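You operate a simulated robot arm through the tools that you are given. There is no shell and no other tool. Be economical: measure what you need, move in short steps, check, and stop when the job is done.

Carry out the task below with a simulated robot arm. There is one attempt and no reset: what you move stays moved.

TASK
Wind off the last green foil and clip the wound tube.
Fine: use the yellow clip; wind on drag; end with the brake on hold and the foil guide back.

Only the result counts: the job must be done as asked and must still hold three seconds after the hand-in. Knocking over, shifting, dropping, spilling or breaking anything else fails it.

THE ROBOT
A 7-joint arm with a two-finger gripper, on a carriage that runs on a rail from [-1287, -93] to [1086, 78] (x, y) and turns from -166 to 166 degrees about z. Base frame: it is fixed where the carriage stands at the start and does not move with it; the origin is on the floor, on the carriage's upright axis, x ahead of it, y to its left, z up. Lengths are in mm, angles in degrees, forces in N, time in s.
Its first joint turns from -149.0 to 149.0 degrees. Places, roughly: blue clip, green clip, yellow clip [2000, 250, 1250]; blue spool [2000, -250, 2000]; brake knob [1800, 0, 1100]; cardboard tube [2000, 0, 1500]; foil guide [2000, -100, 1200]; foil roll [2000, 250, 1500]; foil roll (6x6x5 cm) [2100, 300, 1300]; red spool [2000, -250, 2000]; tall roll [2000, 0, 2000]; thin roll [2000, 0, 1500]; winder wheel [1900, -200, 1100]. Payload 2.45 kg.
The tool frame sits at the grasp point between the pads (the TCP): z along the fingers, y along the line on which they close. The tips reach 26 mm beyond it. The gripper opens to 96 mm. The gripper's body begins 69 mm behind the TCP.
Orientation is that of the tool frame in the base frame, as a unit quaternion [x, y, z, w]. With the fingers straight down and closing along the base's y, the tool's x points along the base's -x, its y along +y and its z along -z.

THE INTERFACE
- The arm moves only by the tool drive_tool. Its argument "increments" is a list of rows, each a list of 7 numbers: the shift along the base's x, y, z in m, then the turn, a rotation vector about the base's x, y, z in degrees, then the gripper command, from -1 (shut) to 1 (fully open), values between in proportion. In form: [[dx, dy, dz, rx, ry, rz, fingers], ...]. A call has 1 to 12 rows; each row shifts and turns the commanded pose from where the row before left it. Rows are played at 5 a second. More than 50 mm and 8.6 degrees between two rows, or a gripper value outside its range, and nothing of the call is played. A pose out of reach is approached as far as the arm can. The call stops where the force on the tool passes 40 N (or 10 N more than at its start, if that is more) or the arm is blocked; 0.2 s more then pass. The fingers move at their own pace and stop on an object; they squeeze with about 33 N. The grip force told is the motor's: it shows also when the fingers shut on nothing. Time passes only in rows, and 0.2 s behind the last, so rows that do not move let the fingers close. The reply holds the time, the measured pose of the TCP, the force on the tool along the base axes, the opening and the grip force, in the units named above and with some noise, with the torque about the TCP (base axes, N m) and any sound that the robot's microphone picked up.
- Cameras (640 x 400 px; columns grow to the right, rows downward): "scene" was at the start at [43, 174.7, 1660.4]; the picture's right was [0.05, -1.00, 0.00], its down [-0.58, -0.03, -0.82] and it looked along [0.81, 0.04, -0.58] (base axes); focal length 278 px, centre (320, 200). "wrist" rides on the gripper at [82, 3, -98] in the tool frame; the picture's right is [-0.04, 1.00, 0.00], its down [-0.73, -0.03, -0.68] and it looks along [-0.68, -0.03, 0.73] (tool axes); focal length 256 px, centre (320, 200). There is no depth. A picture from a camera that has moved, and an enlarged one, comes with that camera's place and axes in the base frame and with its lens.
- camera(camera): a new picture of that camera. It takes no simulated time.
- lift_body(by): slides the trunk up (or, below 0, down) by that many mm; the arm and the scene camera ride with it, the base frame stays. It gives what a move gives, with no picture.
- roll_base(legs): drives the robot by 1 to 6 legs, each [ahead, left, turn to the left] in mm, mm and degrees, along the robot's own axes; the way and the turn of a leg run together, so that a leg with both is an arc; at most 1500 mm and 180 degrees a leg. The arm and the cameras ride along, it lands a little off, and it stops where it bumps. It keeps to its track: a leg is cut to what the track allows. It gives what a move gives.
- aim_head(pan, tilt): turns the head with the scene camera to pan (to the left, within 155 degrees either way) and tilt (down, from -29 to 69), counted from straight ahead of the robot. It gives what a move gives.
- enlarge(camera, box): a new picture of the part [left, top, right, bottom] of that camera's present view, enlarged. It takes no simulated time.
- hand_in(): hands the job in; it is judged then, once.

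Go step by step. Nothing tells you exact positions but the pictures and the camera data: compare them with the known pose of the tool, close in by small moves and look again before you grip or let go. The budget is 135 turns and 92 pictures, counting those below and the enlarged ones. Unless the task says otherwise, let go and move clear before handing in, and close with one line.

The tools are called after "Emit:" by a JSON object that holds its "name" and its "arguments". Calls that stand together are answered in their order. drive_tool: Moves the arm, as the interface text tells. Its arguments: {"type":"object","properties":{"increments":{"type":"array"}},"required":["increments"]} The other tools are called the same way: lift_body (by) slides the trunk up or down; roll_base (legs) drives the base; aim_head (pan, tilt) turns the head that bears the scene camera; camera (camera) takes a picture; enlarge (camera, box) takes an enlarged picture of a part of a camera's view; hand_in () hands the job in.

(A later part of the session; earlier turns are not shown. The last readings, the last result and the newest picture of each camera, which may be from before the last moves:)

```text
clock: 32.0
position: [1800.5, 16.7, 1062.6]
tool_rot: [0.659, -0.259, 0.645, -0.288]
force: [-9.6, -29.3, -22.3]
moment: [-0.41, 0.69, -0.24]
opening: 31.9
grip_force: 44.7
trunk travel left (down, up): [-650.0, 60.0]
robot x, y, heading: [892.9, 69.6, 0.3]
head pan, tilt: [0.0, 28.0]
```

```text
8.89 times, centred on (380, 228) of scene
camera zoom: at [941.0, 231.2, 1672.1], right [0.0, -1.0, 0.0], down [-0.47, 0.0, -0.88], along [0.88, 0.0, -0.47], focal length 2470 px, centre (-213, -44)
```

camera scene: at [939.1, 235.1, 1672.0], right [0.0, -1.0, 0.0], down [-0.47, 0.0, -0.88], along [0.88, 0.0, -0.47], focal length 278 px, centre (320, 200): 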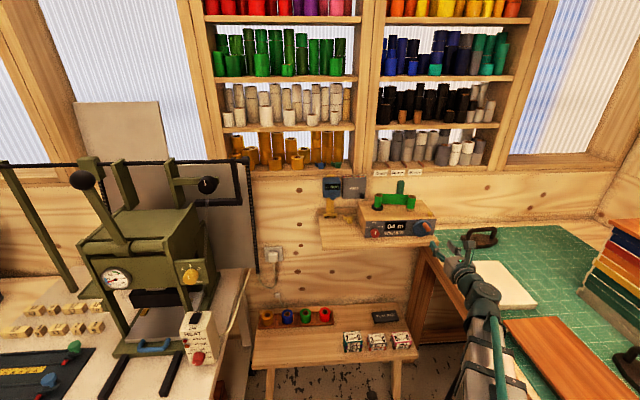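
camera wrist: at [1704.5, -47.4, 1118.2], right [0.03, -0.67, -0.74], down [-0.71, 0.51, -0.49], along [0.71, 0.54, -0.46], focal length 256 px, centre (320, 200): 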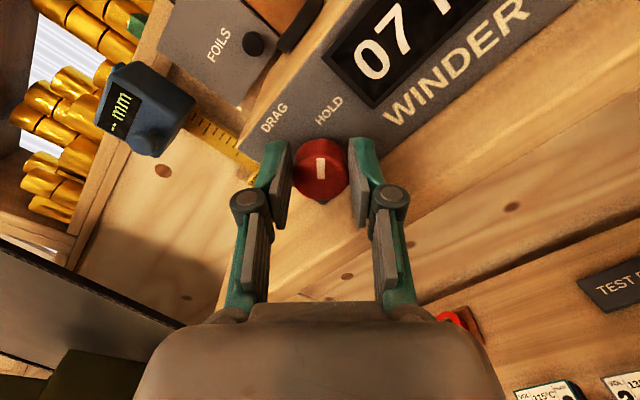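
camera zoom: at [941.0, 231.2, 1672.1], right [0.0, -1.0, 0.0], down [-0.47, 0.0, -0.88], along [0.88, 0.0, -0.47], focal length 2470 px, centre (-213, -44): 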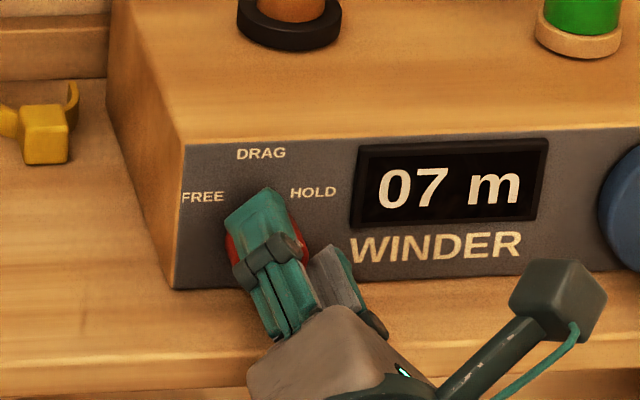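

The pointer now faces HOLD. I'll open slightly and back off straight.

Emit:
{"name": "drive_tool", "arguments": {"increments": [[0, 0, 0, 0, 0, 0, -0.24], [0, 0, 0, 0, 0, 0, -0.2], [-0.02, 0, 0, 0, 0, 0, -0.2], [-0.04, 0, 0.005, 0, 0, 0, -0.2], [-0.03, 0, 0.03, -7.5, 0, 0, -0.2], [0, 0, 0.03, -7.5, 0, 0, 0], [0, 0, 0.03, -7.5, 0, 0, 0], [0, 0, 0.02, -7.5, 0, 0, 0], [0, 0, 0, -7.5, 0, 0, 0], [0, 0, 0, -7.5, 0, 0, 0]]}}

Emit:
{"name": "enlarge", "arguments": {"camera": "scene", "box": [330, 165, 450, 255]}}

Emit:
{"name": "camera", "arguments": {"camera": "wrist"}}

```text
clock: 34.2
position: [1708.1, 23.6, 1182.0]
tool_rot: [0.721, 0.016, 0.693, -0.018]
force: [0.2, 0.2, 0.2]
moment: [-0.03, -0.04, 0.0]
opening: 47.9
grip_force: 0.0
trunk travel left (down, up): [-650.0, 60.0]
robot x, y, heading: [890.4, 66.4, 0.2]
head pan, tilt: [0.0, 28.0]
```

```text
4.44 times, centred on (390, 210) of scene
camera zoom: at [939.3, 235.2, 1671.9], right [0.0, -1.0, 0.0], down [-0.47, 0.0, -0.88], along [0.88, 0.0, -0.47], focal length 1235 px, centre (9, 156)
```

zoom: 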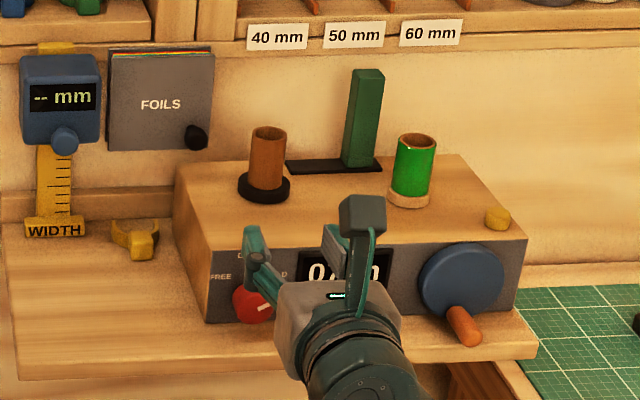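

```text
52 pictures are left
camera wrist: at [1613.5, 16.6, 1266.6], right [0.05, -1.0, -0.04], down [-0.71, 0.0, -0.71], along [0.71, 0.06, -0.71], focal length 256 px, centre (320, 200)
```

wrist: 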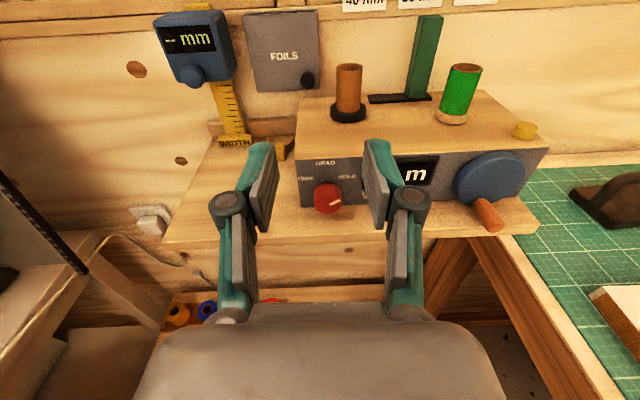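

Let me check the knob pointer closely.

Emit:
{"name": "enlarge", "arguments": {"camera": "wrist", "box": [290, 150, 370, 220]}}

```text
5.71 times, centred on (330, 185) of wrist
camera zoom: at [1613.5, 16.6, 1266.6], right [0.05, -1.0, -0.04], down [-0.71, 0.0, -0.71], along [0.71, 0.06, -0.71], focal length 1463 px, centre (263, 286)
```

zoom: 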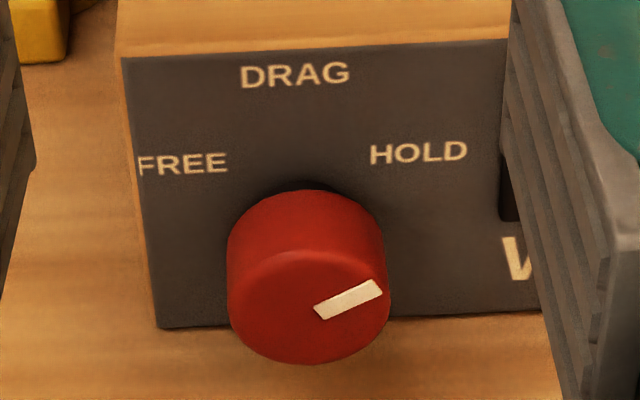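

The knob has snapped to about 60°, consistent with a HOLD detent. Now a close look at the guide and its track.

Emit:
{"name": "enlarge", "arguments": {"camera": "wrist", "box": [320, 0, 500, 135]}}

```text
2.96 times, centred on (410, 68) of wrist
camera zoom: at [1613.5, 16.6, 1266.6], right [0.05, -1.0, -0.04], down [-0.71, 0.0, -0.71], along [0.71, 0.06, -0.71], focal length 758 px, centre (53, 593)
```

zoom: 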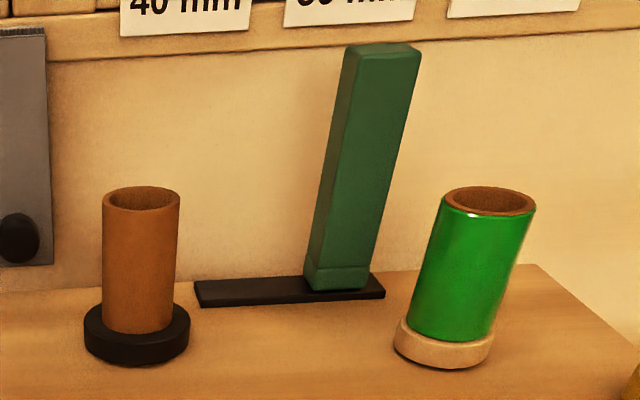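

The guide slider sits at the take-up end of its track; in this mid-job starting state that looks like its working position, so "back" should be the other end (left). I'll raise the hand, drive the base closer, and line up on the post.

Emit:
{"name": "drive_tool", "arguments": {"increments": [[-0.02, -0.03, 0.02, 0, -2.3, 0, 0.4], [-0.02, -0.03, 0.02, 0, 0, 0, 0.4], [0, -0.04, 0, 0, 0, 0, 0.4], [0, -0.025, 0, 0, 0, 0, 0.4]]}}

Emit:
{"name": "roll_base", "arguments": {"legs": [[150, 9, 0]]}}

Emit:
{"name": "camera", "arguments": {"camera": "wrist"}}

```text
clock: 35.2
position: [1669.6, -102.5, 1222.2]
tool_rot: [0.706, 0.016, 0.708, -0.018]
force: [-0.2, -0.2, 0.6]
moment: [0.01, 0.01, 0.0]
opening: 67.2
grip_force: 0.0
trunk travel left (down, up): [-650.0, 60.0]
robot x, y, heading: [895.3, 64.0, 0.3]
head pan, tilt: [0.0, 28.0]
```

```text
clock: 36.5
position: [1818.9, -92.8, 1222.1]
tool_rot: [0.706, 0.015, 0.708, -0.018]
force: [0.1, 0.0, -0.1]
moment: [-0.04, 0.01, -0.01]
opening: 67.3
grip_force: 0.0
trunk travel left (down, up): [-650.0, 60.0]
robot x, y, heading: [1040.2, 76.2, 0.1]
head pan, tilt: [0.0, 28.0]
```

```text
49 pictures are left
camera wrist: at [1719.8, -100.0, 1303.3], right [0.05, -1.0, -0.04], down [-0.68, 0.0, -0.73], along [0.73, 0.06, -0.68], focal length 256 px, centre (320, 200)
```

wrist: 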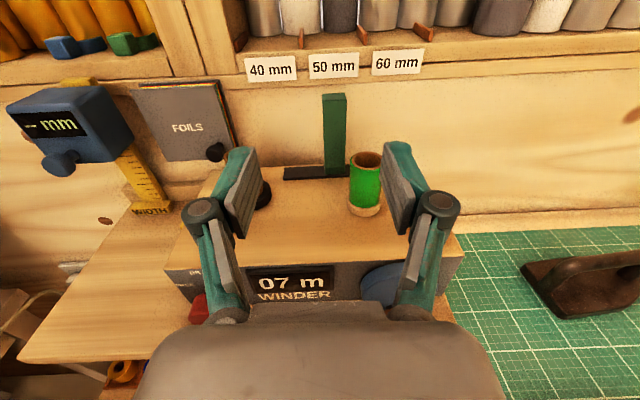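

Post top confirmed at (2000, −100, 1194). Approaching with open fingers above the tube tops.

Emit:
{"name": "drive_tool", "arguments": {"increments": [[0.045, -0.003, -0.01, 0, 0, 0, 0.4], [0.045, -0.003, -0.01, 0, 0, 0, 0.4], [0.04, -0.001, -0.01, 0, 0, 0, 0.4], [0.02, 0, 0, 0, 0, 0, 0.4]]}}

Emit:
{"name": "camera", "arguments": {"camera": "wrist"}}

Emit:
{"name": "camera", "arguments": {"camera": "scene"}}

```text
clock: 37.5
position: [1967.3, -99.6, 1191.3]
tool_rot: [0.706, 0.015, 0.708, -0.016]
force: [0.3, 0.6, 0.6]
moment: [0.01, 0.0, 0.0]
opening: 67.1
grip_force: 0.0
trunk travel left (down, up): [-650.0, 60.0]
robot x, y, heading: [1041.7, 73.2, -0.1]
head pan, tilt: [0.0, 28.0]
```

```text
48 pictures are left
camera wrist: at [1869.3, -107.1, 1273.1], right [0.05, -1.0, -0.04], down [-0.68, 0.0, -0.74], along [0.73, 0.06, -0.68], focal length 256 px, centre (320, 200)
```

wrist: 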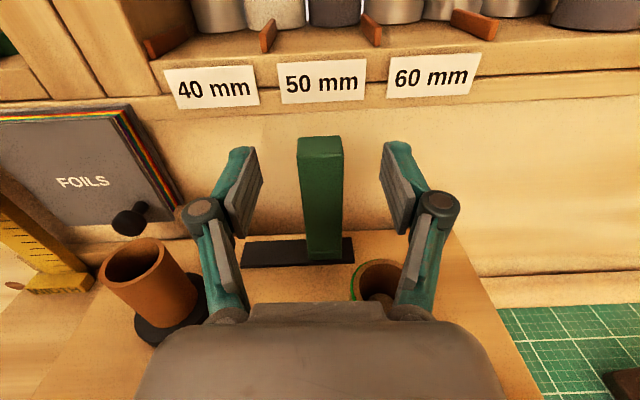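

```text
47 pictures are left
camera scene: at [1087.8, 245.8, 1671.9], right [0.0, -1.0, 0.0], down [-0.47, 0.0, -0.88], along [0.88, 0.0, -0.47], focal length 278 px, centre (320, 200)
```

scene: 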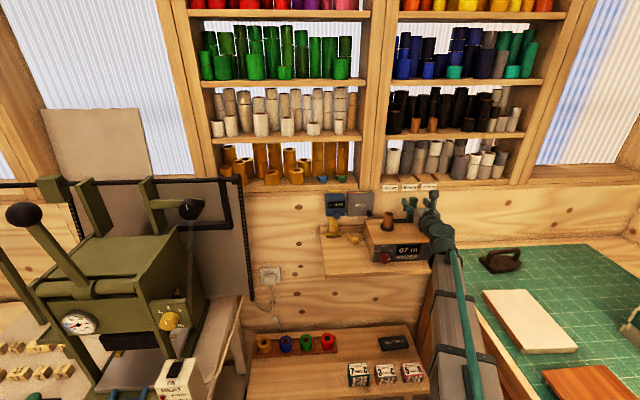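

Well aligned. Advance 26 mm and close on the post.

Emit:
{"name": "drive_tool", "arguments": {"increments": [[0.026, 0, -0.002, 0, 0, 0, 0.4], [0, 0, 0, 0, 0, 0, -1], [0, 0, 0, 0, 0, 0, -1], [0, 0, 0, 0, 0, 0, -1]]}}

Emit:
{"name": "drive_tool", "arguments": {"increments": [[0, 0.005, 0, 0, 0, 0, -1], [0, 0.005, 0, 0, 0, 0, -1]]}}

Emit:
{"name": "camera", "arguments": {"camera": "wrist"}}

```text
clock: 38.5
position: [1992.6, -98.8, 1189.9]
tool_rot: [0.706, 0.016, 0.708, -0.018]
force: [-2.9, 3.2, 0.2]
moment: [-0.09, -0.18, 0.48]
opening: 24.5
grip_force: 45.3
trunk travel left (down, up): [-650.0, 60.0]
robot x, y, heading: [1038.6, 73.7, 0.5]
head pan, tilt: [0.0, 28.0]
```

```text
clock: 39.1
position: [1991.9, -91.2, 1189.5]
tool_rot: [0.706, 0.015, 0.708, -0.016]
force: [-7.4, -1.1, -4.1]
moment: [-0.47, 0.59, 0.39]
opening: 24.4
grip_force: 45.5
trunk travel left (down, up): [-650.0, 60.0]
robot x, y, heading: [1044.0, 75.2, 0.2]
head pan, tilt: [0.0, 28.0]
```

```text
46 pictures are left
camera wrist: at [1893.9, -97.9, 1270.8], right [0.04, -1.0, -0.04], down [-0.68, 0.0, -0.74], along [0.73, 0.06, -0.68], focal length 256 px, centre (320, 200)
```

wrist: 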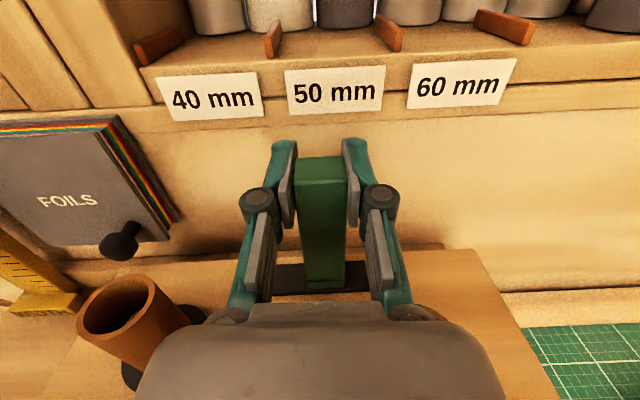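

The guide slides to the left freely. I'll continue until it reaches its end.

Emit:
{"name": "drive_tool", "arguments": {"increments": [[-0.0006, 0.008, 0, 0, 0, 0, -1], [-0.0006, 0.008, 0, 0, 0, 0, -1], [-0.0006, 0.008, 0, 0, 0, 0, -1], [-0.0006, 0.008, 0, 0, 0, 0, -1], [-0.0004, 0.005, 0, 0, 0, 0, -1], [-0.0004, 0.005, 0, 0, 0, 0, -1], [-0.0004, 0.005, 0, 0, 0, 0, -1]]}}

Emit:
{"name": "camera", "arguments": {"camera": "wrist"}}

```text
clock: 40.7
position: [1990.0, -48.8, 1189.3]
tool_rot: [0.706, 0.013, 0.708, -0.016]
force: [-22.7, -16.6, -22.8]
moment: [-0.51, 0.05, 0.98]
opening: 24.5
grip_force: 44.9
trunk travel left (down, up): [-650.0, 60.0]
robot x, y, heading: [1041.8, 71.9, -0.1]
head pan, tilt: [0.0, 28.0]
```

```text
45 pictures are left
camera wrist: at [1891.2, -54.8, 1271.1], right [0.04, -1.0, -0.04], down [-0.68, 0.01, -0.74], along [0.73, 0.06, -0.68], focal length 256 px, centre (320, 200)
```

wrist: 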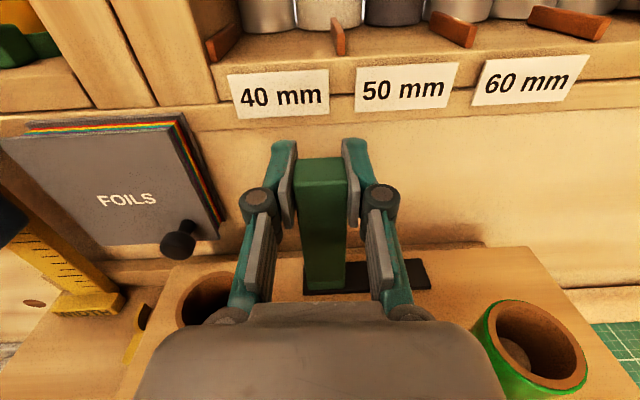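

The guide reached the left end (50 mm travel, resistance felt). I'll release gently and back off above the tubes.

Emit:
{"name": "drive_tool", "arguments": {"increments": [[0, -0.002, 0, 0, 0, 0, -0.3], [0, 0, 0.002, 0, 0, 0, 0], [-0.03, 0, 0, 0, 0, 0, 0], [-0.045, 0, 0.005, 0, 0, 0, 0], [-0.045, 0, 0.015, 0, 0, 0, 0], [-0.04, 0.02, 0.01, 0, 0, 0, 0], [-0.04, 0.03, 0, 0, 0, 0, 0]]}}

Emit:
{"name": "camera", "arguments": {"camera": "wrist"}}

Emit:
{"name": "enlarge", "arguments": {"camera": "scene", "box": [320, 180, 440, 270]}}

```text
clock: 42.3
position: [1788.3, 5.7, 1223.2]
tool_rot: [0.706, 0.015, 0.708, -0.016]
force: [1.2, 0.2, 0.3]
moment: [0.0, 0.03, 0.01]
opening: 47.9
grip_force: 0.1
trunk travel left (down, up): [-650.0, 60.0]
robot x, y, heading: [1042.7, 77.0, 0.1]
head pan, tilt: [0.0, 28.0]
```

```text
44 pictures are left
camera wrist: at [1689.9, -1.6, 1303.7], right [0.05, -1.0, -0.04], down [-0.68, 0.0, -0.74], along [0.73, 0.06, -0.68], focal length 256 px, centre (320, 200)
```

wrist: 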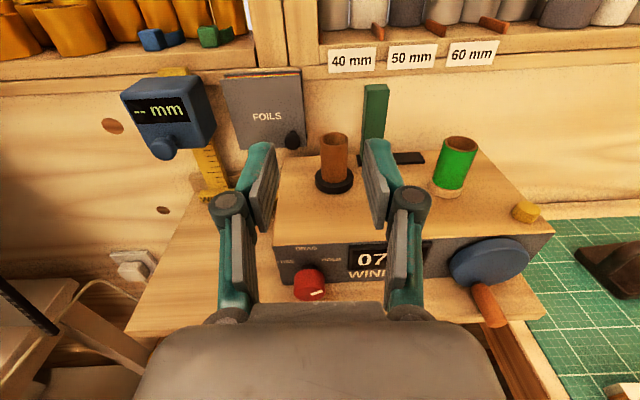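

```text
4.44 times, centred on (380, 225) of scene
camera zoom: at [1086.9, 246.1, 1671.9], right [0.0, -1.0, 0.0], down [-0.47, 0.0, -0.88], along [0.88, 0.0, -0.47], focal length 1235 px, centre (53, 89)
```

zoom: 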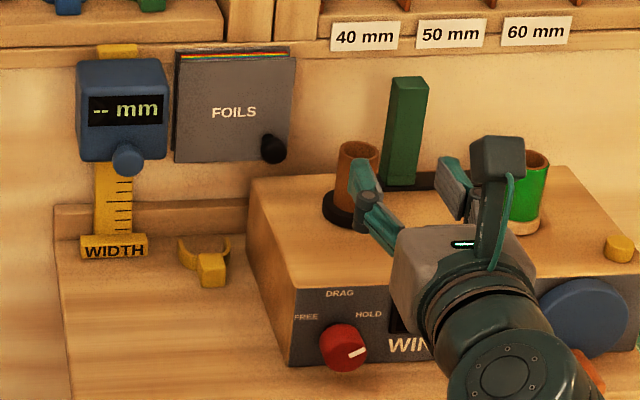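

The guide stays at the left end. Now the yellow clip, block near (1937, 110, 1047): I'll come over it with the hand pitched about 48° down.

Emit:
{"name": "drive_tool", "arguments": {"increments": [[0, 0.02, 0.02, 0, 8, 0, 0], [0, 0.02, 0.02, 0, 8, 0, 0], [0, 0.02, 0, 0, 8, 0, 0], [0.02, 0.02, 0, 0, 8, 0, 0], [0.02, 0.02, -0.02, 0, 8, 0, 0], [0.02, 0.005, -0.03, 0, 8, 0, 0], [0.02, 0, -0.03, 0, 0, 0, 0]]}}

Emit:
{"name": "camera", "arguments": {"camera": "wrist"}}

```text
clock: 43.9
position: [1870.3, 25.8, 1170.6]
tool_rot: [0.933, 0.012, 0.359, -0.023]
force: [0.6, 0.3, -0.5]
moment: [-0.02, -0.03, -0.02]
opening: 48.1
grip_force: 0.1
out of reach, approached as far as the arm can: row 3, 4, 5, 6, 7
trunk travel left (down, up): [-650.0, 60.0]
robot x, y, heading: [1041.7, 75.6, -0.0]
head pan, tilt: [0.0, 28.0]
```

```text
42 pictures are left
camera wrist: at [1864.3, 18.9, 1298.6], right [0.01, -1.0, -0.06], down [-1.0, -0.01, 0.01], along [-0.01, 0.06, -1.0], focal length 256 px, centre (320, 200)
```

wrist: 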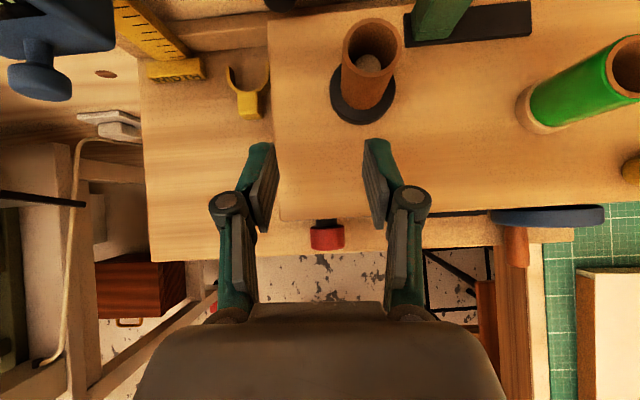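

The hand stopped short in y. I'll test whether it can go further left from here.

Emit:
{"name": "drive_tool", "arguments": {"increments": [[0, 0.03, 0, 0, 0, 0, 0], [0, 0.03, 0, 0, 0, 0, 0]]}}

```text
clock: 44.5
position: [1865.2, 41.8, 1167.3]
tool_rot: [0.932, 0.022, 0.361, -0.026]
force: [0.9, -0.1, -1.1]
moment: [0.0, 0.03, -0.02]
opening: 48.1
grip_force: 0.1
out of reach, approached as far as the arm can: row 1, 2
trunk travel left (down, up): [-650.0, 60.0]
robot x, y, heading: [1045.0, 74.5, 0.3]
head pan, tilt: [0.0, 28.0]
```

The wrist seems roll-limited; yawing the hand to the left should help and also suits the clip's slight yaw.

Emit:
{"name": "drive_tool", "arguments": {"increments": [[0, 0.0, 0, 0, 0, 6, 0], [0, 0.02, 0, 0, 0, 6, 0], [0, 0.03, 0, 0, 0, 0, 0], [0, 0.02, 0, 0, 0, 0, 0]]}}

Emit:
{"name": "camera", "arguments": {"camera": "wrist"}}

```text
clock: 45.5
position: [1868.1, 111.8, 1167.5]
tool_rot: [0.927, 0.103, 0.355, -0.059]
force: [0.2, -0.6, -0.3]
moment: [0.02, 0.0, -0.03]
opening: 48.1
grip_force: 0.1
trunk travel left (down, up): [-650.0, 60.0]
robot x, y, heading: [1040.2, 73.1, 0.2]
head pan, tilt: [0.0, 28.0]
```

```text
41 pictures are left
camera wrist: at [1864.1, 104.7, 1293.9], right [0.21, -0.98, -0.06], down [-0.98, -0.21, 0.01], along [-0.02, 0.06, -1.0], focal length 256 px, centre (320, 200)
```

wrist: 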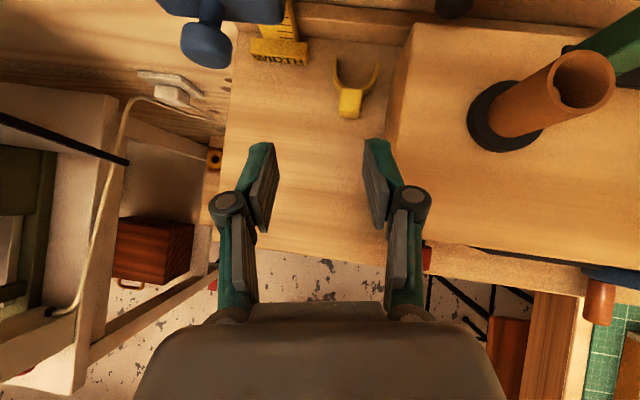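

Reached. Closer look at the clip from above.

Emit:
{"name": "enlarge", "arguments": {"camera": "wrist", "box": [290, 30, 430, 150]}}

```text
3.33 times, centred on (360, 90) of wrist
camera zoom: at [1864.1, 104.7, 1293.9], right [0.21, -0.98, -0.06], down [-0.98, -0.21, 0.01], along [-0.02, 0.06, -1.0], focal length 853 px, centre (187, 567)
```

zoom: 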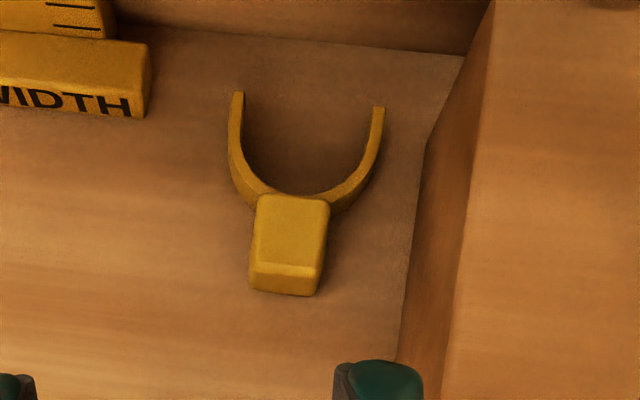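

The clip block is at about (1957, 110), top z≈1045, shelf ≈1023. I'll descend partway, then check.

Emit:
{"name": "drive_tool", "arguments": {"increments": [[0.03, -0.002, -0.03, 0, 0, 0, 0], [0.02, -0.002, -0.035, 0, 0, 0, 0], [0.01, 0, -0.02, 0, 0, 0, 0]]}}

Emit:
{"name": "camera", "arguments": {"camera": "wrist"}}

Emit:
{"name": "enlarge", "arguments": {"camera": "scene", "box": [310, 190, 430, 280]}}

```text
clock: 46.3
position: [1926.9, 112.2, 1082.3]
tool_rot: [0.927, 0.105, 0.355, -0.059]
force: [-4.9, 10.9, 5.9]
moment: [-0.39, -0.04, -0.19]
opening: 41.8
grip_force: 0.0
trunk travel left (down, up): [-650.0, 60.0]
robot x, y, heading: [1040.2, 77.4, -0.1]
head pan, tilt: [0.0, 28.0]
```

```text
39 pictures are left
camera wrist: at [1922.9, 103.2, 1209.6], right [0.21, -0.98, -0.06], down [-0.98, -0.21, 0.01], along [-0.02, 0.06, -1.0], focal length 256 px, centre (320, 200)
```

wrist: 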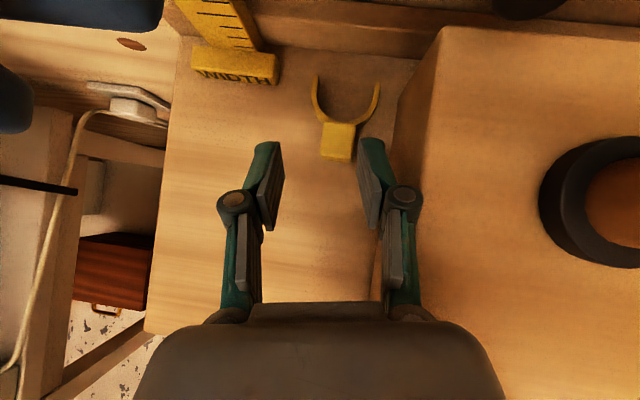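

```text
4.44 times, centred on (370, 235) of scene
camera zoom: at [1086.8, 247.1, 1671.9], right [0.0, -1.0, 0.0], down [-0.47, 0.0, -0.88], along [0.88, 0.0, -0.47], focal length 1235 px, centre (98, 44)
```

zoom: 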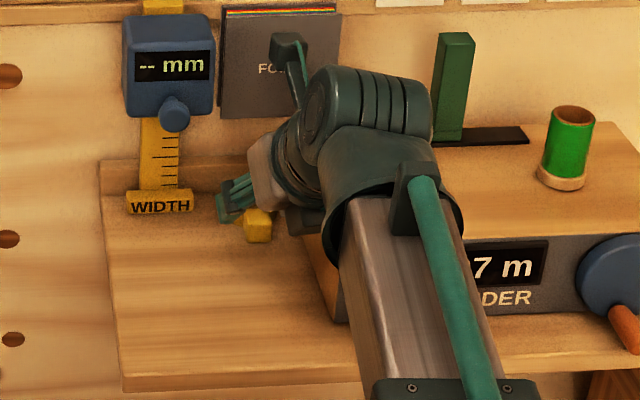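

The right finger brushed the winder box's side lightly; I back off upward, narrow the opening, and pitch more steeply so the hand body clears the box.

Emit:
{"name": "drive_tool", "arguments": {"increments": [[-0.01, 0.008, 0.02, 0, 0, 0, -0.2], [-0.01, 0, 0.04, 0, 0, 0, -0.2], [0, 0, 0.03, 0, 0, 0, -0.2], [0.01, 0, 0, -1.73, 7.8, 0, -0.2], [0.01, 0, 0, -1.73, 7.8, 0, -0.2], [0.01, 0, 0, -1.73, 7.8, 0, -0.2], [0, 0, 0, -1.5, 6.5, 0, -0.2]]}}

Emit:
{"name": "camera", "arguments": {"camera": "wrist"}}

Emit:
{"name": "enlarge", "arguments": {"camera": "scene", "box": [310, 190, 430, 280]}}

```text
clock: 47.9
position: [1938.1, 115.6, 1172.2]
tool_rot: [0.989, 0.106, 0.096, -0.03]
force: [-0.5, 0.2, 0.5]
moment: [-0.02, 0.01, 0.05]
opening: 38.2
grip_force: 0.1
trunk travel left (down, up): [-650.0, 60.0]
robot x, y, heading: [1043.3, 76.0, 0.3]
head pan, tilt: [0.0, 28.0]
```

```text
37 pictures are left
camera wrist: at [1998.0, 122.2, 1284.0], right [0.18, -0.98, -0.05], down [-0.83, -0.17, 0.52], along [-0.52, -0.05, -0.85], focal length 256 px, centre (320, 200)
```

wrist: 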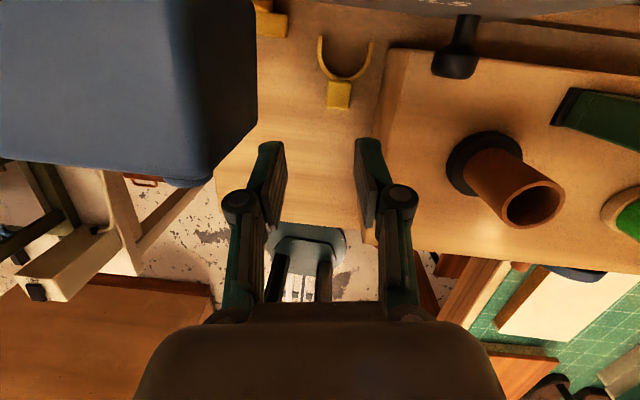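

```text
4.44 times, centred on (370, 235) of scene
camera zoom: at [1087.8, 245.8, 1671.9], right [0.0, -1.0, 0.0], down [-0.47, 0.0, -0.88], along [0.88, 0.0, -0.47], focal length 1235 px, centre (98, 44)
```

zoom: 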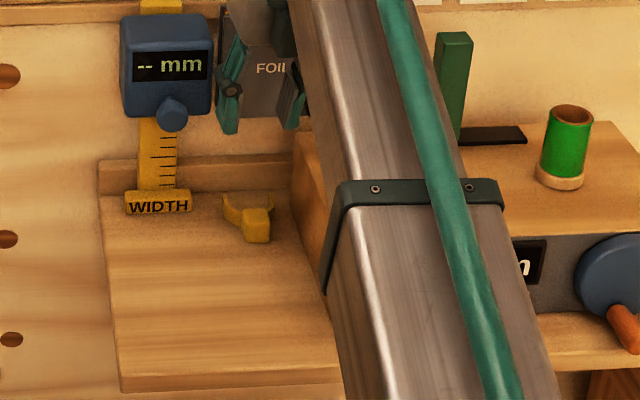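

The camera stalk would come near the swatch, so I'll use about 68° pitch instead and a 30 mm opening, then descend.

Emit:
{"name": "drive_tool", "arguments": {"increments": [[0, -0.004, 0, 1.2, -5.4, 0, -0.37], [0, -0.003, 0, 1.2, -5.4, 0, -0.37], [0.002, 0, -0.04, 0, 0, 0, -0.37], [0.003, 0, -0.035, 0, 0, 0, -0.37]]}}

Emit:
{"name": "camera", "arguments": {"camera": "wrist"}}

```text
clock: 48.9
position: [1941.8, 109.5, 1097.3]
tool_rot: [0.975, 0.105, 0.193, -0.041]
force: [-0.2, -0.5, -0.2]
moment: [0.01, 0.03, -0.02]
opening: 30.3
grip_force: 0.1
trunk travel left (down, up): [-650.0, 60.0]
robot x, y, heading: [1040.4, 76.2, 0.1]
head pan, tilt: [0.0, 28.0]
```

```text
35 pictures are left
camera wrist: at [1980.0, 111.5, 1218.5], right [0.19, -0.98, -0.05], down [-0.92, -0.19, 0.35], along [-0.35, -0.01, -0.94], focal length 256 px, centre (320, 200)
```

wrist: 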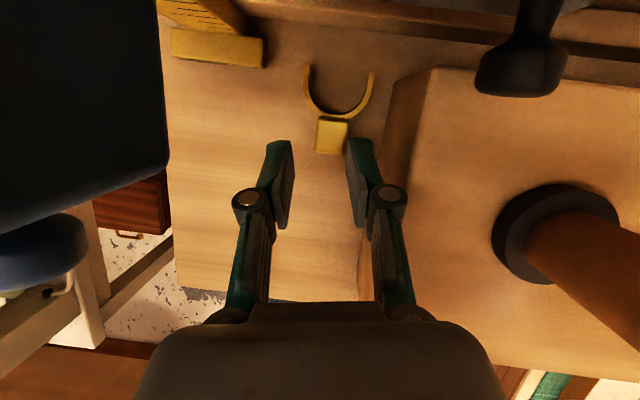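

Alignment is close: shifting 3 mm right and descending to grip height.

Emit:
{"name": "drive_tool", "arguments": {"increments": [[0.001, -0.003, -0.015, 0, 0, 0, -0.37], [0.001, 0, -0.015, 0, 0, 0, -0.37], [0, 0, -0.009, 0, 0, 0, -0.37]]}}

Emit:
{"name": "enlarge", "arguments": {"camera": "wrist", "box": [220, 40, 420, 220]}}

```text
clock: 49.7
position: [1943.9, 106.8, 1056.8]
tool_rot: [0.975, 0.105, 0.192, -0.04]
force: [-0.2, -0.2, 0.1]
moment: [0.0, -0.01, -0.01]
opening: 30.2
grip_force: 0.0
trunk travel left (down, up): [-650.0, 60.0]
robot x, y, heading: [1036.6, 73.8, 0.3]
head pan, tilt: [0.0, 28.0]
```

```text
2.22 times, centred on (320, 130) of wrist
camera zoom: at [1982.4, 107.8, 1179.3], right [0.19, -0.98, -0.05], down [-0.92, -0.19, 0.35], along [-0.35, -0.01, -0.94], focal length 569 px, centre (320, 356)
```

zoom: 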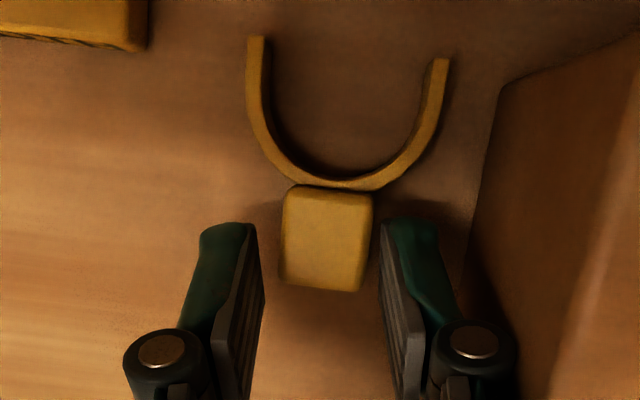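

The block is between the fingers. I'll move 5 mm forward, 2 mm right/down, and close.

Emit:
{"name": "drive_tool", "arguments": {"increments": [[0.005, -0.001, -0.002, 0, 0, 0, -0.37], [0, 0, 0, 0, 0, 0, -1], [0, 0, 0, 0, 0, 0, -1], [0, 0, 0, 0, 0, 0, -1]]}}

Emit:
{"name": "enlarge", "arguments": {"camera": "wrist", "box": [220, 40, 420, 220]}}

```text
clock: 50.7
position: [1949.1, 105.2, 1055.7]
tool_rot: [0.975, 0.106, 0.193, -0.041]
force: [-0.4, -0.1, 0.4]
moment: [0.0, 0.03, -0.05]
opening: 20.5
grip_force: 33.1
trunk travel left (down, up): [-650.0, 60.0]
robot x, y, heading: [1041.7, 73.4, 0.1]
head pan, tilt: [0.0, 28.0]
```

```text
2.22 times, centred on (320, 130) of wrist
camera zoom: at [1987.4, 106.8, 1177.3], right [0.19, -0.98, -0.05], down [-0.92, -0.19, 0.35], along [-0.35, -0.01, -0.94], focal length 569 px, centre (320, 356)
```

zoom: 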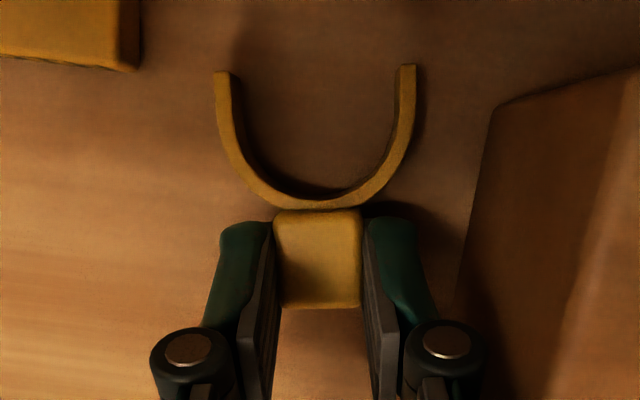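

The clip is gripped (20.5 mm). I'll lift it straight up.

Emit:
{"name": "drive_tool", "arguments": {"increments": [[-0.002, 0, 0.02, 0, 0, 0, -1], [-0.005, 0, 0.04, 0, 0, 0, -1], [-0.02, 0, 0.045, 0, 0, 0, -1], [-0.03, 0, 0.035, 0, 0, 0, -1], [-0.035, 0, 0.03, 0, 0, 0, -1]]}}

Emit:
{"name": "camera", "arguments": {"camera": "wrist"}}

```text
clock: 51.9
position: [1856.8, 108.4, 1227.7]
tool_rot: [0.974, 0.107, 0.193, -0.041]
force: [0.1, -0.4, -0.4]
moment: [-0.03, 0.0, -0.01]
opening: 20.5
grip_force: 33.4
trunk travel left (down, up): [-650.0, 60.0]
robot x, y, heading: [1046.5, 73.7, -0.0]
head pan, tilt: [0.0, 28.0]
```

```text
32 pictures are left
camera wrist: at [1894.8, 108.9, 1348.8], right [0.19, -0.98, -0.05], down [-0.92, -0.19, 0.35], along [-0.35, -0.01, -0.94], focal length 256 px, centre (320, 200)
```

wrist: 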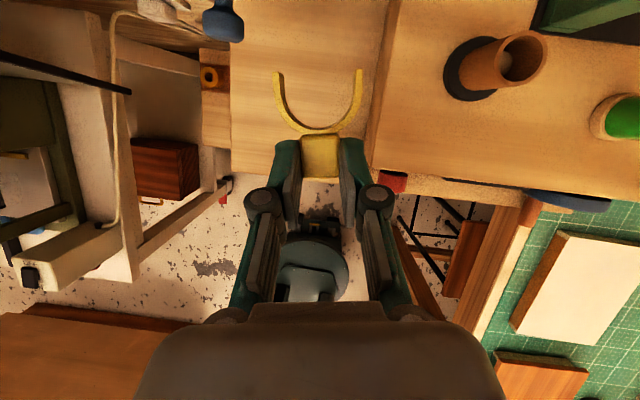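

The clip is held level. Now carry it over to in front of the wound tube, straightening the yaw.

Emit:
{"name": "drive_tool", "arguments": {"increments": [[-0.004, -0.045, 0, 0, 0, -4, -1], [-0.004, -0.045, 0, 0, 0, -4, -1], [-0.004, -0.045, 0, 0, 0, -4.3, -1], [-0.003, -0.045, 0, 0, 0, 0, -1], [0, -0.045, 0, 0, 0, 0, -1], [0, -0.018, 0, 0, 0, 0, -1]]}}

Emit:
{"name": "camera", "arguments": {"camera": "wrist"}}

Emit:
{"name": "enlarge", "arguments": {"camera": "scene", "box": [340, 170, 460, 260]}}

```text
clock: 53.3
position: [1840.2, -140.2, 1224.4]
tool_rot: [0.98, 0.001, 0.196, -0.019]
force: [-0.8, 0.1, 0.5]
moment: [0.04, -0.04, 0.0]
opening: 20.5
grip_force: 33.1
trunk travel left (down, up): [-650.0, 60.0]
robot x, y, heading: [1040.5, 73.7, 0.0]
head pan, tilt: [0.0, 28.0]
```

```text
31 pictures are left
camera wrist: at [1878.7, -146.3, 1345.9], right [-0.03, -1.0, -0.05], down [-0.94, 0.01, 0.35], along [-0.34, 0.06, -0.94], focal length 256 px, centre (320, 200)
```

wrist: 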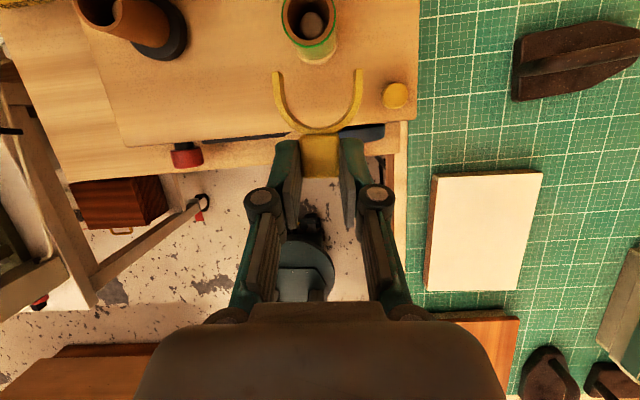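

```text
4.44 times, centred on (400, 215) of scene
camera zoom: at [1087.5, 245.5, 1672.0], right [0.0, -1.0, 0.0], down [-0.47, 0.0, -0.88], along [0.88, 0.0, -0.47], focal length 1235 px, centre (-36, 133)
```

zoom: 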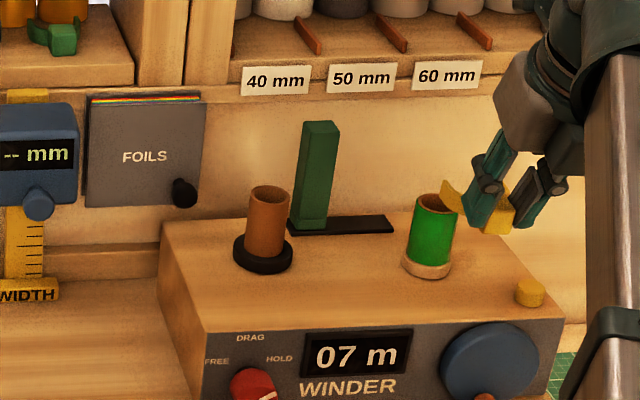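

The ring centre is about 48 mm in front of the tube axis (1933, −133). I'll shift 5 mm left and descend to tube mid-height.

Emit:
{"name": "drive_tool", "arguments": {"increments": [[0, 0.005, -0.03, 0, 0, 0, -1], [0, 0, -0.03, 0, 0, 0, -1], [0, 0, -0.005, 0, 0, 0, -1]]}}

Emit:
{"name": "enlarge", "arguments": {"camera": "wrist", "box": [220, 0, 420, 180]}}

Emit:
{"name": "enlarge", "arguments": {"camera": "scene", "box": [390, 185, 470, 245]}}

```text
clock: 54.1
position: [1842.3, -131.8, 1158.6]
tool_rot: [0.98, 0.001, 0.196, -0.02]
force: [0.8, 0.8, 0.7]
moment: [-0.01, 0.04, 0.02]
opening: 20.6
grip_force: 32.6
trunk travel left (down, up): [-650.0, 60.0]
robot x, y, heading: [1041.8, 72.2, 0.1]
head pan, tilt: [0.0, 28.0]
```

```text
2.22 times, centred on (320, 90) of wrist
camera zoom: at [1879.4, -138.6, 1281.2], right [-0.03, -1.0, -0.05], down [-0.94, 0.01, 0.35], along [-0.34, 0.06, -0.94], focal length 569 px, centre (320, 444)
```

zoom: 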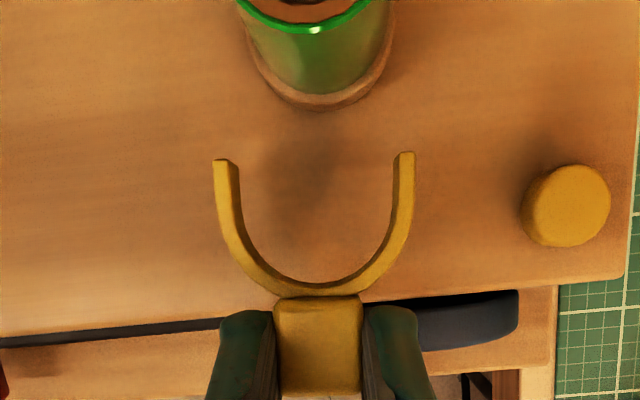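

```text
6.67 times, centred on (430, 215) of scene
camera zoom: at [1087.6, 245.8, 1672.0], right [0.0, -1.0, 0.0], down [-0.47, 0.0, -0.88], along [0.88, 0.0, -0.47], focal length 1852 px, centre (-413, 100)
```

zoom: 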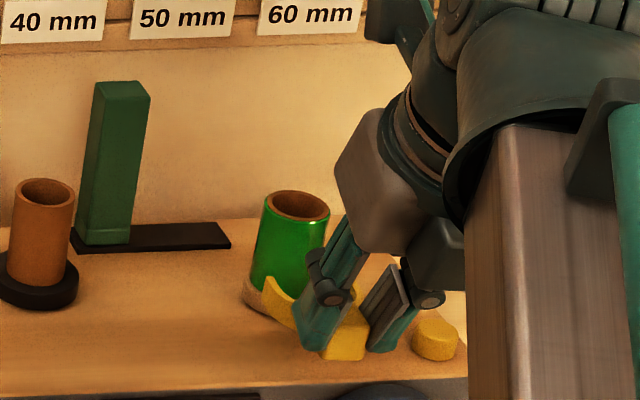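

Nearly centred; I'll shift 2 mm right and advance until the arms start to straddle the tube.

Emit:
{"name": "drive_tool", "arguments": {"increments": [[0.01, -0.002, 0, 0, 0, 0, -1], [0.01, 0, 0, 0, 0, 0, -1]]}}

Emit:
{"name": "enlarge", "arguments": {"camera": "wrist", "box": [220, 0, 420, 180]}}

```text
clock: 54.7
position: [1862.3, -133.8, 1160.3]
tool_rot: [0.98, 0.001, 0.196, -0.02]
force: [0.2, 0.9, 0.1]
moment: [-0.01, 0.0, -0.03]
opening: 20.6
grip_force: 32.5
trunk travel left (down, up): [-650.0, 60.0]
robot x, y, heading: [1039.7, 69.2, 0.2]
head pan, tilt: [0.0, 28.0]
```

```text
2.22 times, centred on (320, 90) of wrist
camera zoom: at [1899.7, -140.4, 1281.7], right [-0.03, -1.0, -0.05], down [-0.94, 0.01, 0.35], along [-0.34, 0.06, -0.94], focal length 569 px, centre (320, 444)
```

zoom: 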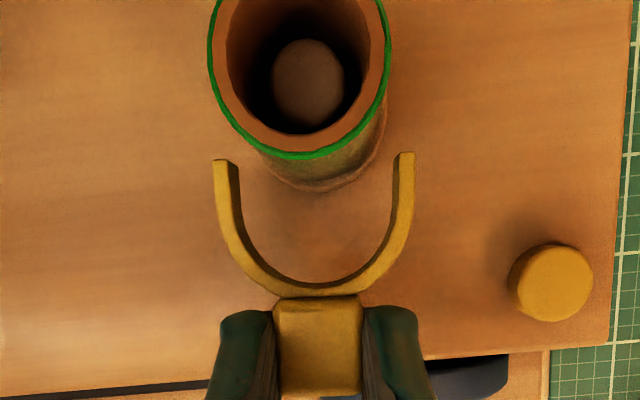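

Tube diameter ≈34.5 mm, clip opening ≈36 mm, ring centred within 1 mm. I'll push the clip on by about 24 mm.

Emit:
{"name": "drive_tool", "arguments": {"increments": [[0.008, 0.0008, -0.001, 0, 0, 0, -1], [0.008, 0, 0, 0, 0, 0, -1], [0.005, 0, 0, 0, 0, 0, -1]]}}

Emit:
{"name": "enlarge", "arguments": {"camera": "wrist", "box": [220, 0, 420, 180]}}

```text
clock: 55.5
position: [1883.5, -133.2, 1158.1]
tool_rot: [0.98, 0.001, 0.196, -0.02]
force: [-0.7, 0.3, -0.8]
moment: [-0.01, 0.0, -0.01]
opening: 20.7
grip_force: 32.5
trunk travel left (down, up): [-650.0, 60.0]
robot x, y, heading: [1040.2, 74.1, 0.1]
head pan, tilt: [0.0, 28.0]
```

```text
2.22 times, centred on (320, 90) of wrist
camera zoom: at [1921.0, -140.8, 1280.8], right [-0.03, -1.0, -0.05], down [-0.94, 0.01, 0.35], along [-0.35, 0.06, -0.94], focal length 569 px, centre (320, 444)
```

zoom: 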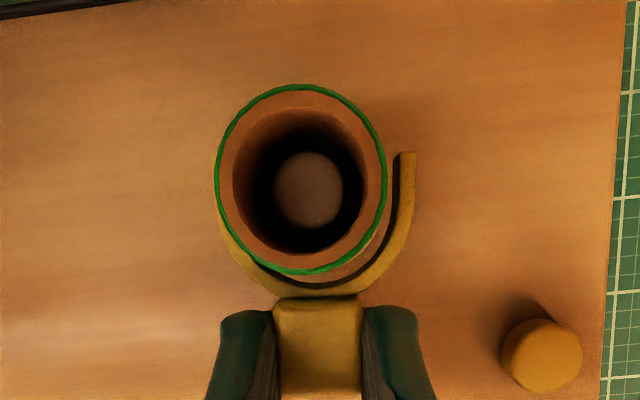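

The tube is inside the ring with no contact force. A few more millimetres until it seats.

Emit:
{"name": "drive_tool", "arguments": {"increments": [[0.002, 0.0005, 0, 0, 0, 0, -1], [0.002, 0, 0, 0, 0, 0, -1]]}}

Emit:
{"name": "enlarge", "arguments": {"camera": "wrist", "box": [220, 0, 420, 180]}}

Emit:
{"name": "enlarge", "arguments": {"camera": "scene", "box": [390, 185, 470, 245]}}

```text
clock: 56.1
position: [1889.0, -133.9, 1159.8]
tool_rot: [0.98, 0.0, 0.196, -0.019]
force: [-1.1, -0.5, 1.0]
moment: [-0.01, 0.07, -0.02]
opening: 20.6
grip_force: 33.3
trunk travel left (down, up): [-650.0, 60.0]
robot x, y, heading: [1042.1, 73.5, 0.4]
head pan, tilt: [0.0, 28.0]
```

```text
2.22 times, centred on (320, 90) of wrist
camera zoom: at [1925.0, -140.5, 1281.0], right [-0.03, -1.0, -0.05], down [-0.94, 0.01, 0.35], along [-0.35, 0.06, -0.94], focal length 569 px, centre (320, 444)
```

zoom: 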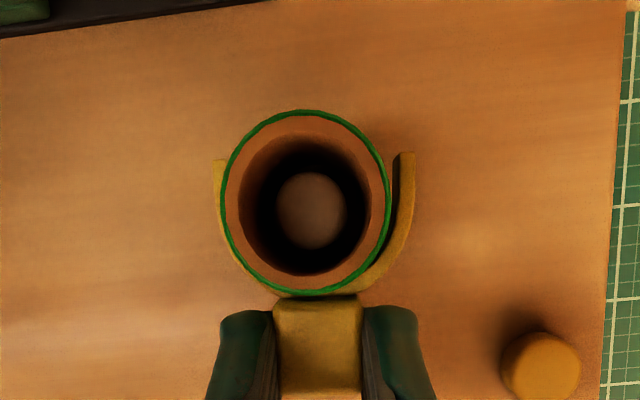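

```text
6.67 times, centred on (430, 215) of scene
camera zoom: at [1087.7, 245.8, 1671.9], right [0.0, -1.0, 0.0], down [-0.47, 0.0, -0.88], along [0.88, 0.0, -0.47], focal length 1852 px, centre (-413, 100)
```

zoom: 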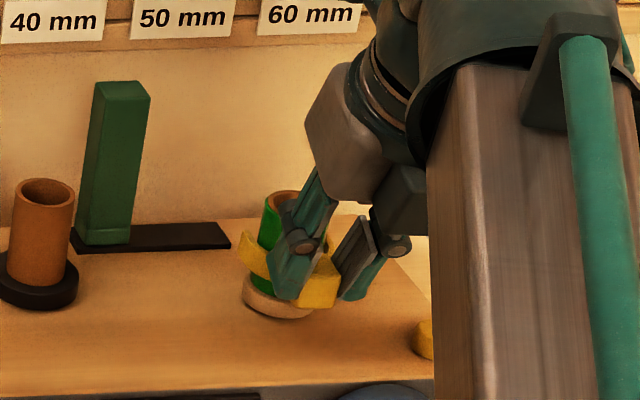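

Ring is at mid-tube height and nearly concentric. A slight push further to feel contact.

Emit:
{"name": "drive_tool", "arguments": {"increments": [[0.002, 0, 0, 0, 0, 0, -1], [0.002, 0, 0, 0, 0, 0, -1]]}}

```text
clock: 56.7
position: [1892.1, -134.2, 1157.7]
tool_rot: [0.98, 0.001, 0.196, -0.02]
force: [0.3, 0.1, 0.4]
moment: [0.02, 0.04, -0.02]
opening: 20.5
grip_force: 33.2
trunk travel left (down, up): [-650.0, 60.0]
robot x, y, heading: [1042.3, 74.2, 0.1]
head pan, tilt: [0.0, 28.0]
```

Emit:
{"name": "drive_tool", "arguments": {"increments": [[0.002, 0, 0, 0, 0, 0, -1], [0.002, 0, 0, 0, 0, 0, -1]]}}

Emit:
{"name": "enlarge", "arguments": {"camera": "wrist", "box": [220, 0, 420, 180]}}

```text
clock: 57.3
position: [1892.8, -133.7, 1158.4]
tool_rot: [0.981, 0.001, 0.195, -0.02]
force: [-9.7, -0.5, -1.5]
moment: [0.03, 0.31, 0.04]
opening: 20.5
grip_force: 32.6
trunk travel left (down, up): [-650.0, 60.0]
robot x, y, heading: [1040.8, 75.6, -0.0]
head pan, tilt: [0.0, 28.0]
```

```text
2.22 times, centred on (320, 90) of wrist
camera zoom: at [1930.8, -140.3, 1281.2], right [-0.03, -1.0, -0.05], down [-0.94, 0.01, 0.35], along [-0.35, 0.06, -0.94], focal length 569 px, centre (320, 444)
```

zoom: 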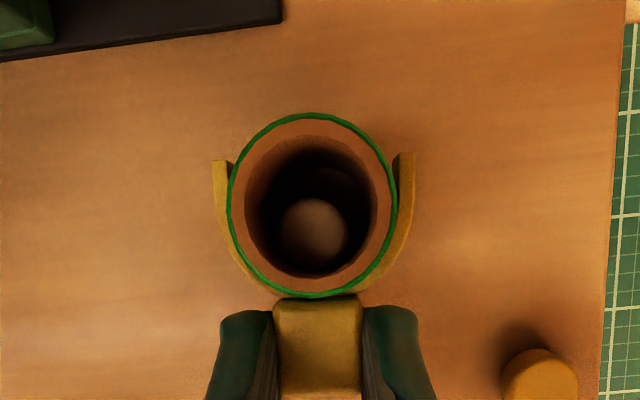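

Contact is now felt (≈10 N) as the tube seats against the clip. I'll press slightly more to see whether it snaps, staying well under the limit.

Emit:
{"name": "drive_tool", "arguments": {"increments": [[0.002, 0, 0, 0, 0, 0, -1], [0.001, 0, 0, 0, 0, 0, -1]]}}

Emit:
{"name": "enlarge", "arguments": {"camera": "wrist", "box": [220, 0, 420, 180]}}

```text
clock: 57.9
position: [1894.8, -133.5, 1160.8]
tool_rot: [0.981, 0.001, 0.193, -0.02]
force: [-25.0, 2.5, -4.3]
moment: [0.04, 0.81, 0.13]
opening: 20.5
grip_force: 33.0
trunk travel left (down, up): [-650.0, 60.0]
robot x, y, heading: [1041.7, 73.2, 0.1]
head pan, tilt: [0.0, 28.0]
```

```text
2.22 times, centred on (320, 90) of wrist
camera zoom: at [1932.1, -140.4, 1282.0], right [-0.03, -1.0, -0.05], down [-0.94, 0.01, 0.35], along [-0.35, 0.06, -0.94], focal length 569 px, centre (320, 444)
```

zoom: 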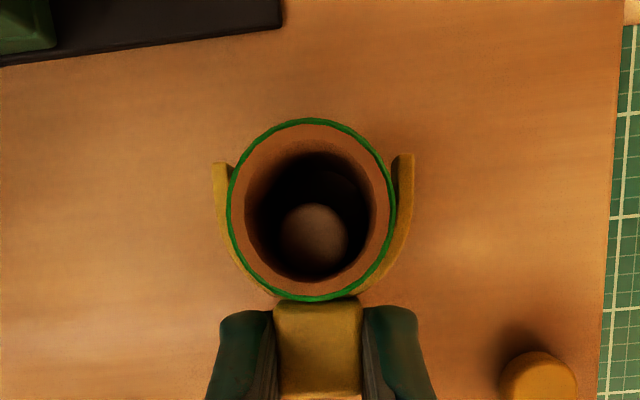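

No audible snap. I'll relax the push and check whether the clip holds on the tube when pulled slightly.

Emit:
{"name": "drive_tool", "arguments": {"increments": [[-0.003, 0, 0, 0, 0, 0, -1], [-0.003, 0, 0, 0, 0, 0, -1]]}}

Emit:
{"name": "enlarge", "arguments": {"camera": "wrist", "box": [220, 0, 420, 180]}}

```text
clock: 58.5
position: [1894.6, -132.5, 1160.5]
tool_rot: [0.98, 0.0, 0.197, -0.02]
force: [-7.5, 0.2, 0.9]
moment: [0.0, 0.24, -0.04]
opening: 20.5
grip_force: 32.9
trunk travel left (down, up): [-650.0, 60.0]
robot x, y, heading: [1041.3, 73.1, 0.3]
head pan, tilt: [0.0, 28.0]
```

```text
2.22 times, centred on (320, 90) of wrist
camera zoom: at [1930.7, -140.2, 1282.5], right [-0.03, -1.0, -0.05], down [-0.94, 0.01, 0.34], along [-0.34, 0.06, -0.94], focal length 569 px, centre (320, 444)
```

zoom: 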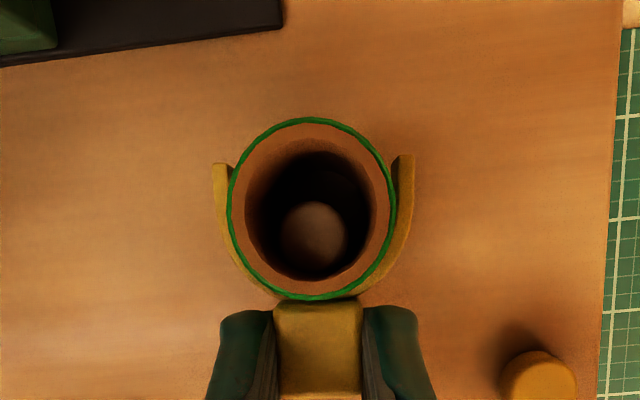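

Emit:
{"name": "drive_tool", "arguments": {"increments": [[-0.002, 0, 0, 0, 0, 0, -1], [-0.002, 0, 0, 0, 0, 0, -1]]}}

Emit:
{"name": "enlarge", "arguments": {"camera": "wrist", "box": [220, 0, 420, 180]}}

```text
clock: 59.1
position: [1889.0, -133.3, 1159.2]
tool_rot: [0.98, 0.002, 0.196, -0.02]
force: [0.3, 0.1, 0.2]
moment: [0.02, 0.0, 0.04]
opening: 20.7
grip_force: 32.9
trunk travel left (down, up): [-650.0, 60.0]
robot x, y, heading: [1040.7, 73.0, 0.0]
head pan, tilt: [0.0, 28.0]
```

```text
2.22 times, centred on (320, 90) of wrist
camera zoom: at [1926.0, -140.4, 1281.4], right [-0.03, -1.0, -0.05], down [-0.94, 0.01, 0.34], along [-0.34, 0.06, -0.94], focal length 569 px, centre (320, 444)
```

zoom: 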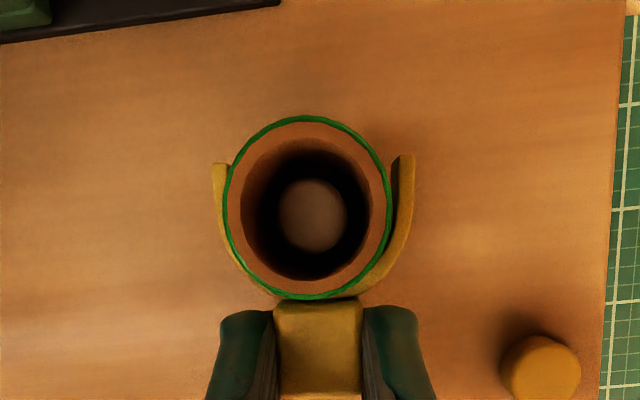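

Emit:
{"name": "drive_tool", "arguments": {"increments": [[-0.003, 0, 0, 0, 0, 0, -1]]}}

Emit:
{"name": "enlarge", "arguments": {"camera": "wrist", "box": [220, 0, 420, 180]}}

```text
clock: 59.5
position: [1884.8, -133.1, 1159.3]
tool_rot: [0.98, 0.001, 0.196, -0.02]
force: [-0.5, 0.0, 0.4]
moment: [-0.02, -0.02, 0.01]
opening: 20.5
grip_force: 32.8
trunk travel left (down, up): [-650.0, 60.0]
robot x, y, heading: [1037.6, 72.9, 0.4]
head pan, tilt: [0.0, 28.0]
```

```text
2.22 times, centred on (320, 90) of wrist
camera zoom: at [1922.4, -140.2, 1281.1], right [-0.03, -1.0, -0.05], down [-0.94, 0.01, 0.35], along [-0.34, 0.06, -0.94], focal length 569 px, centre (320, 444)
```

zoom: 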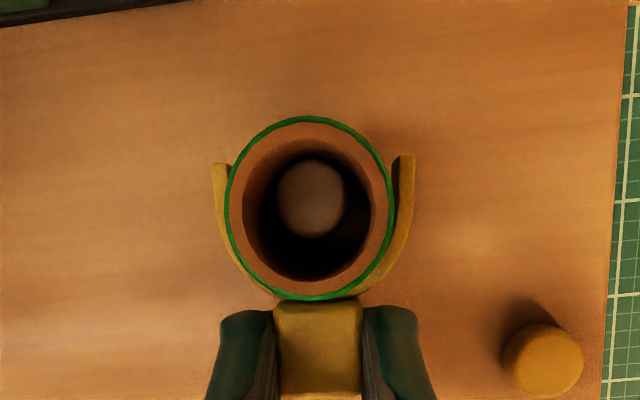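

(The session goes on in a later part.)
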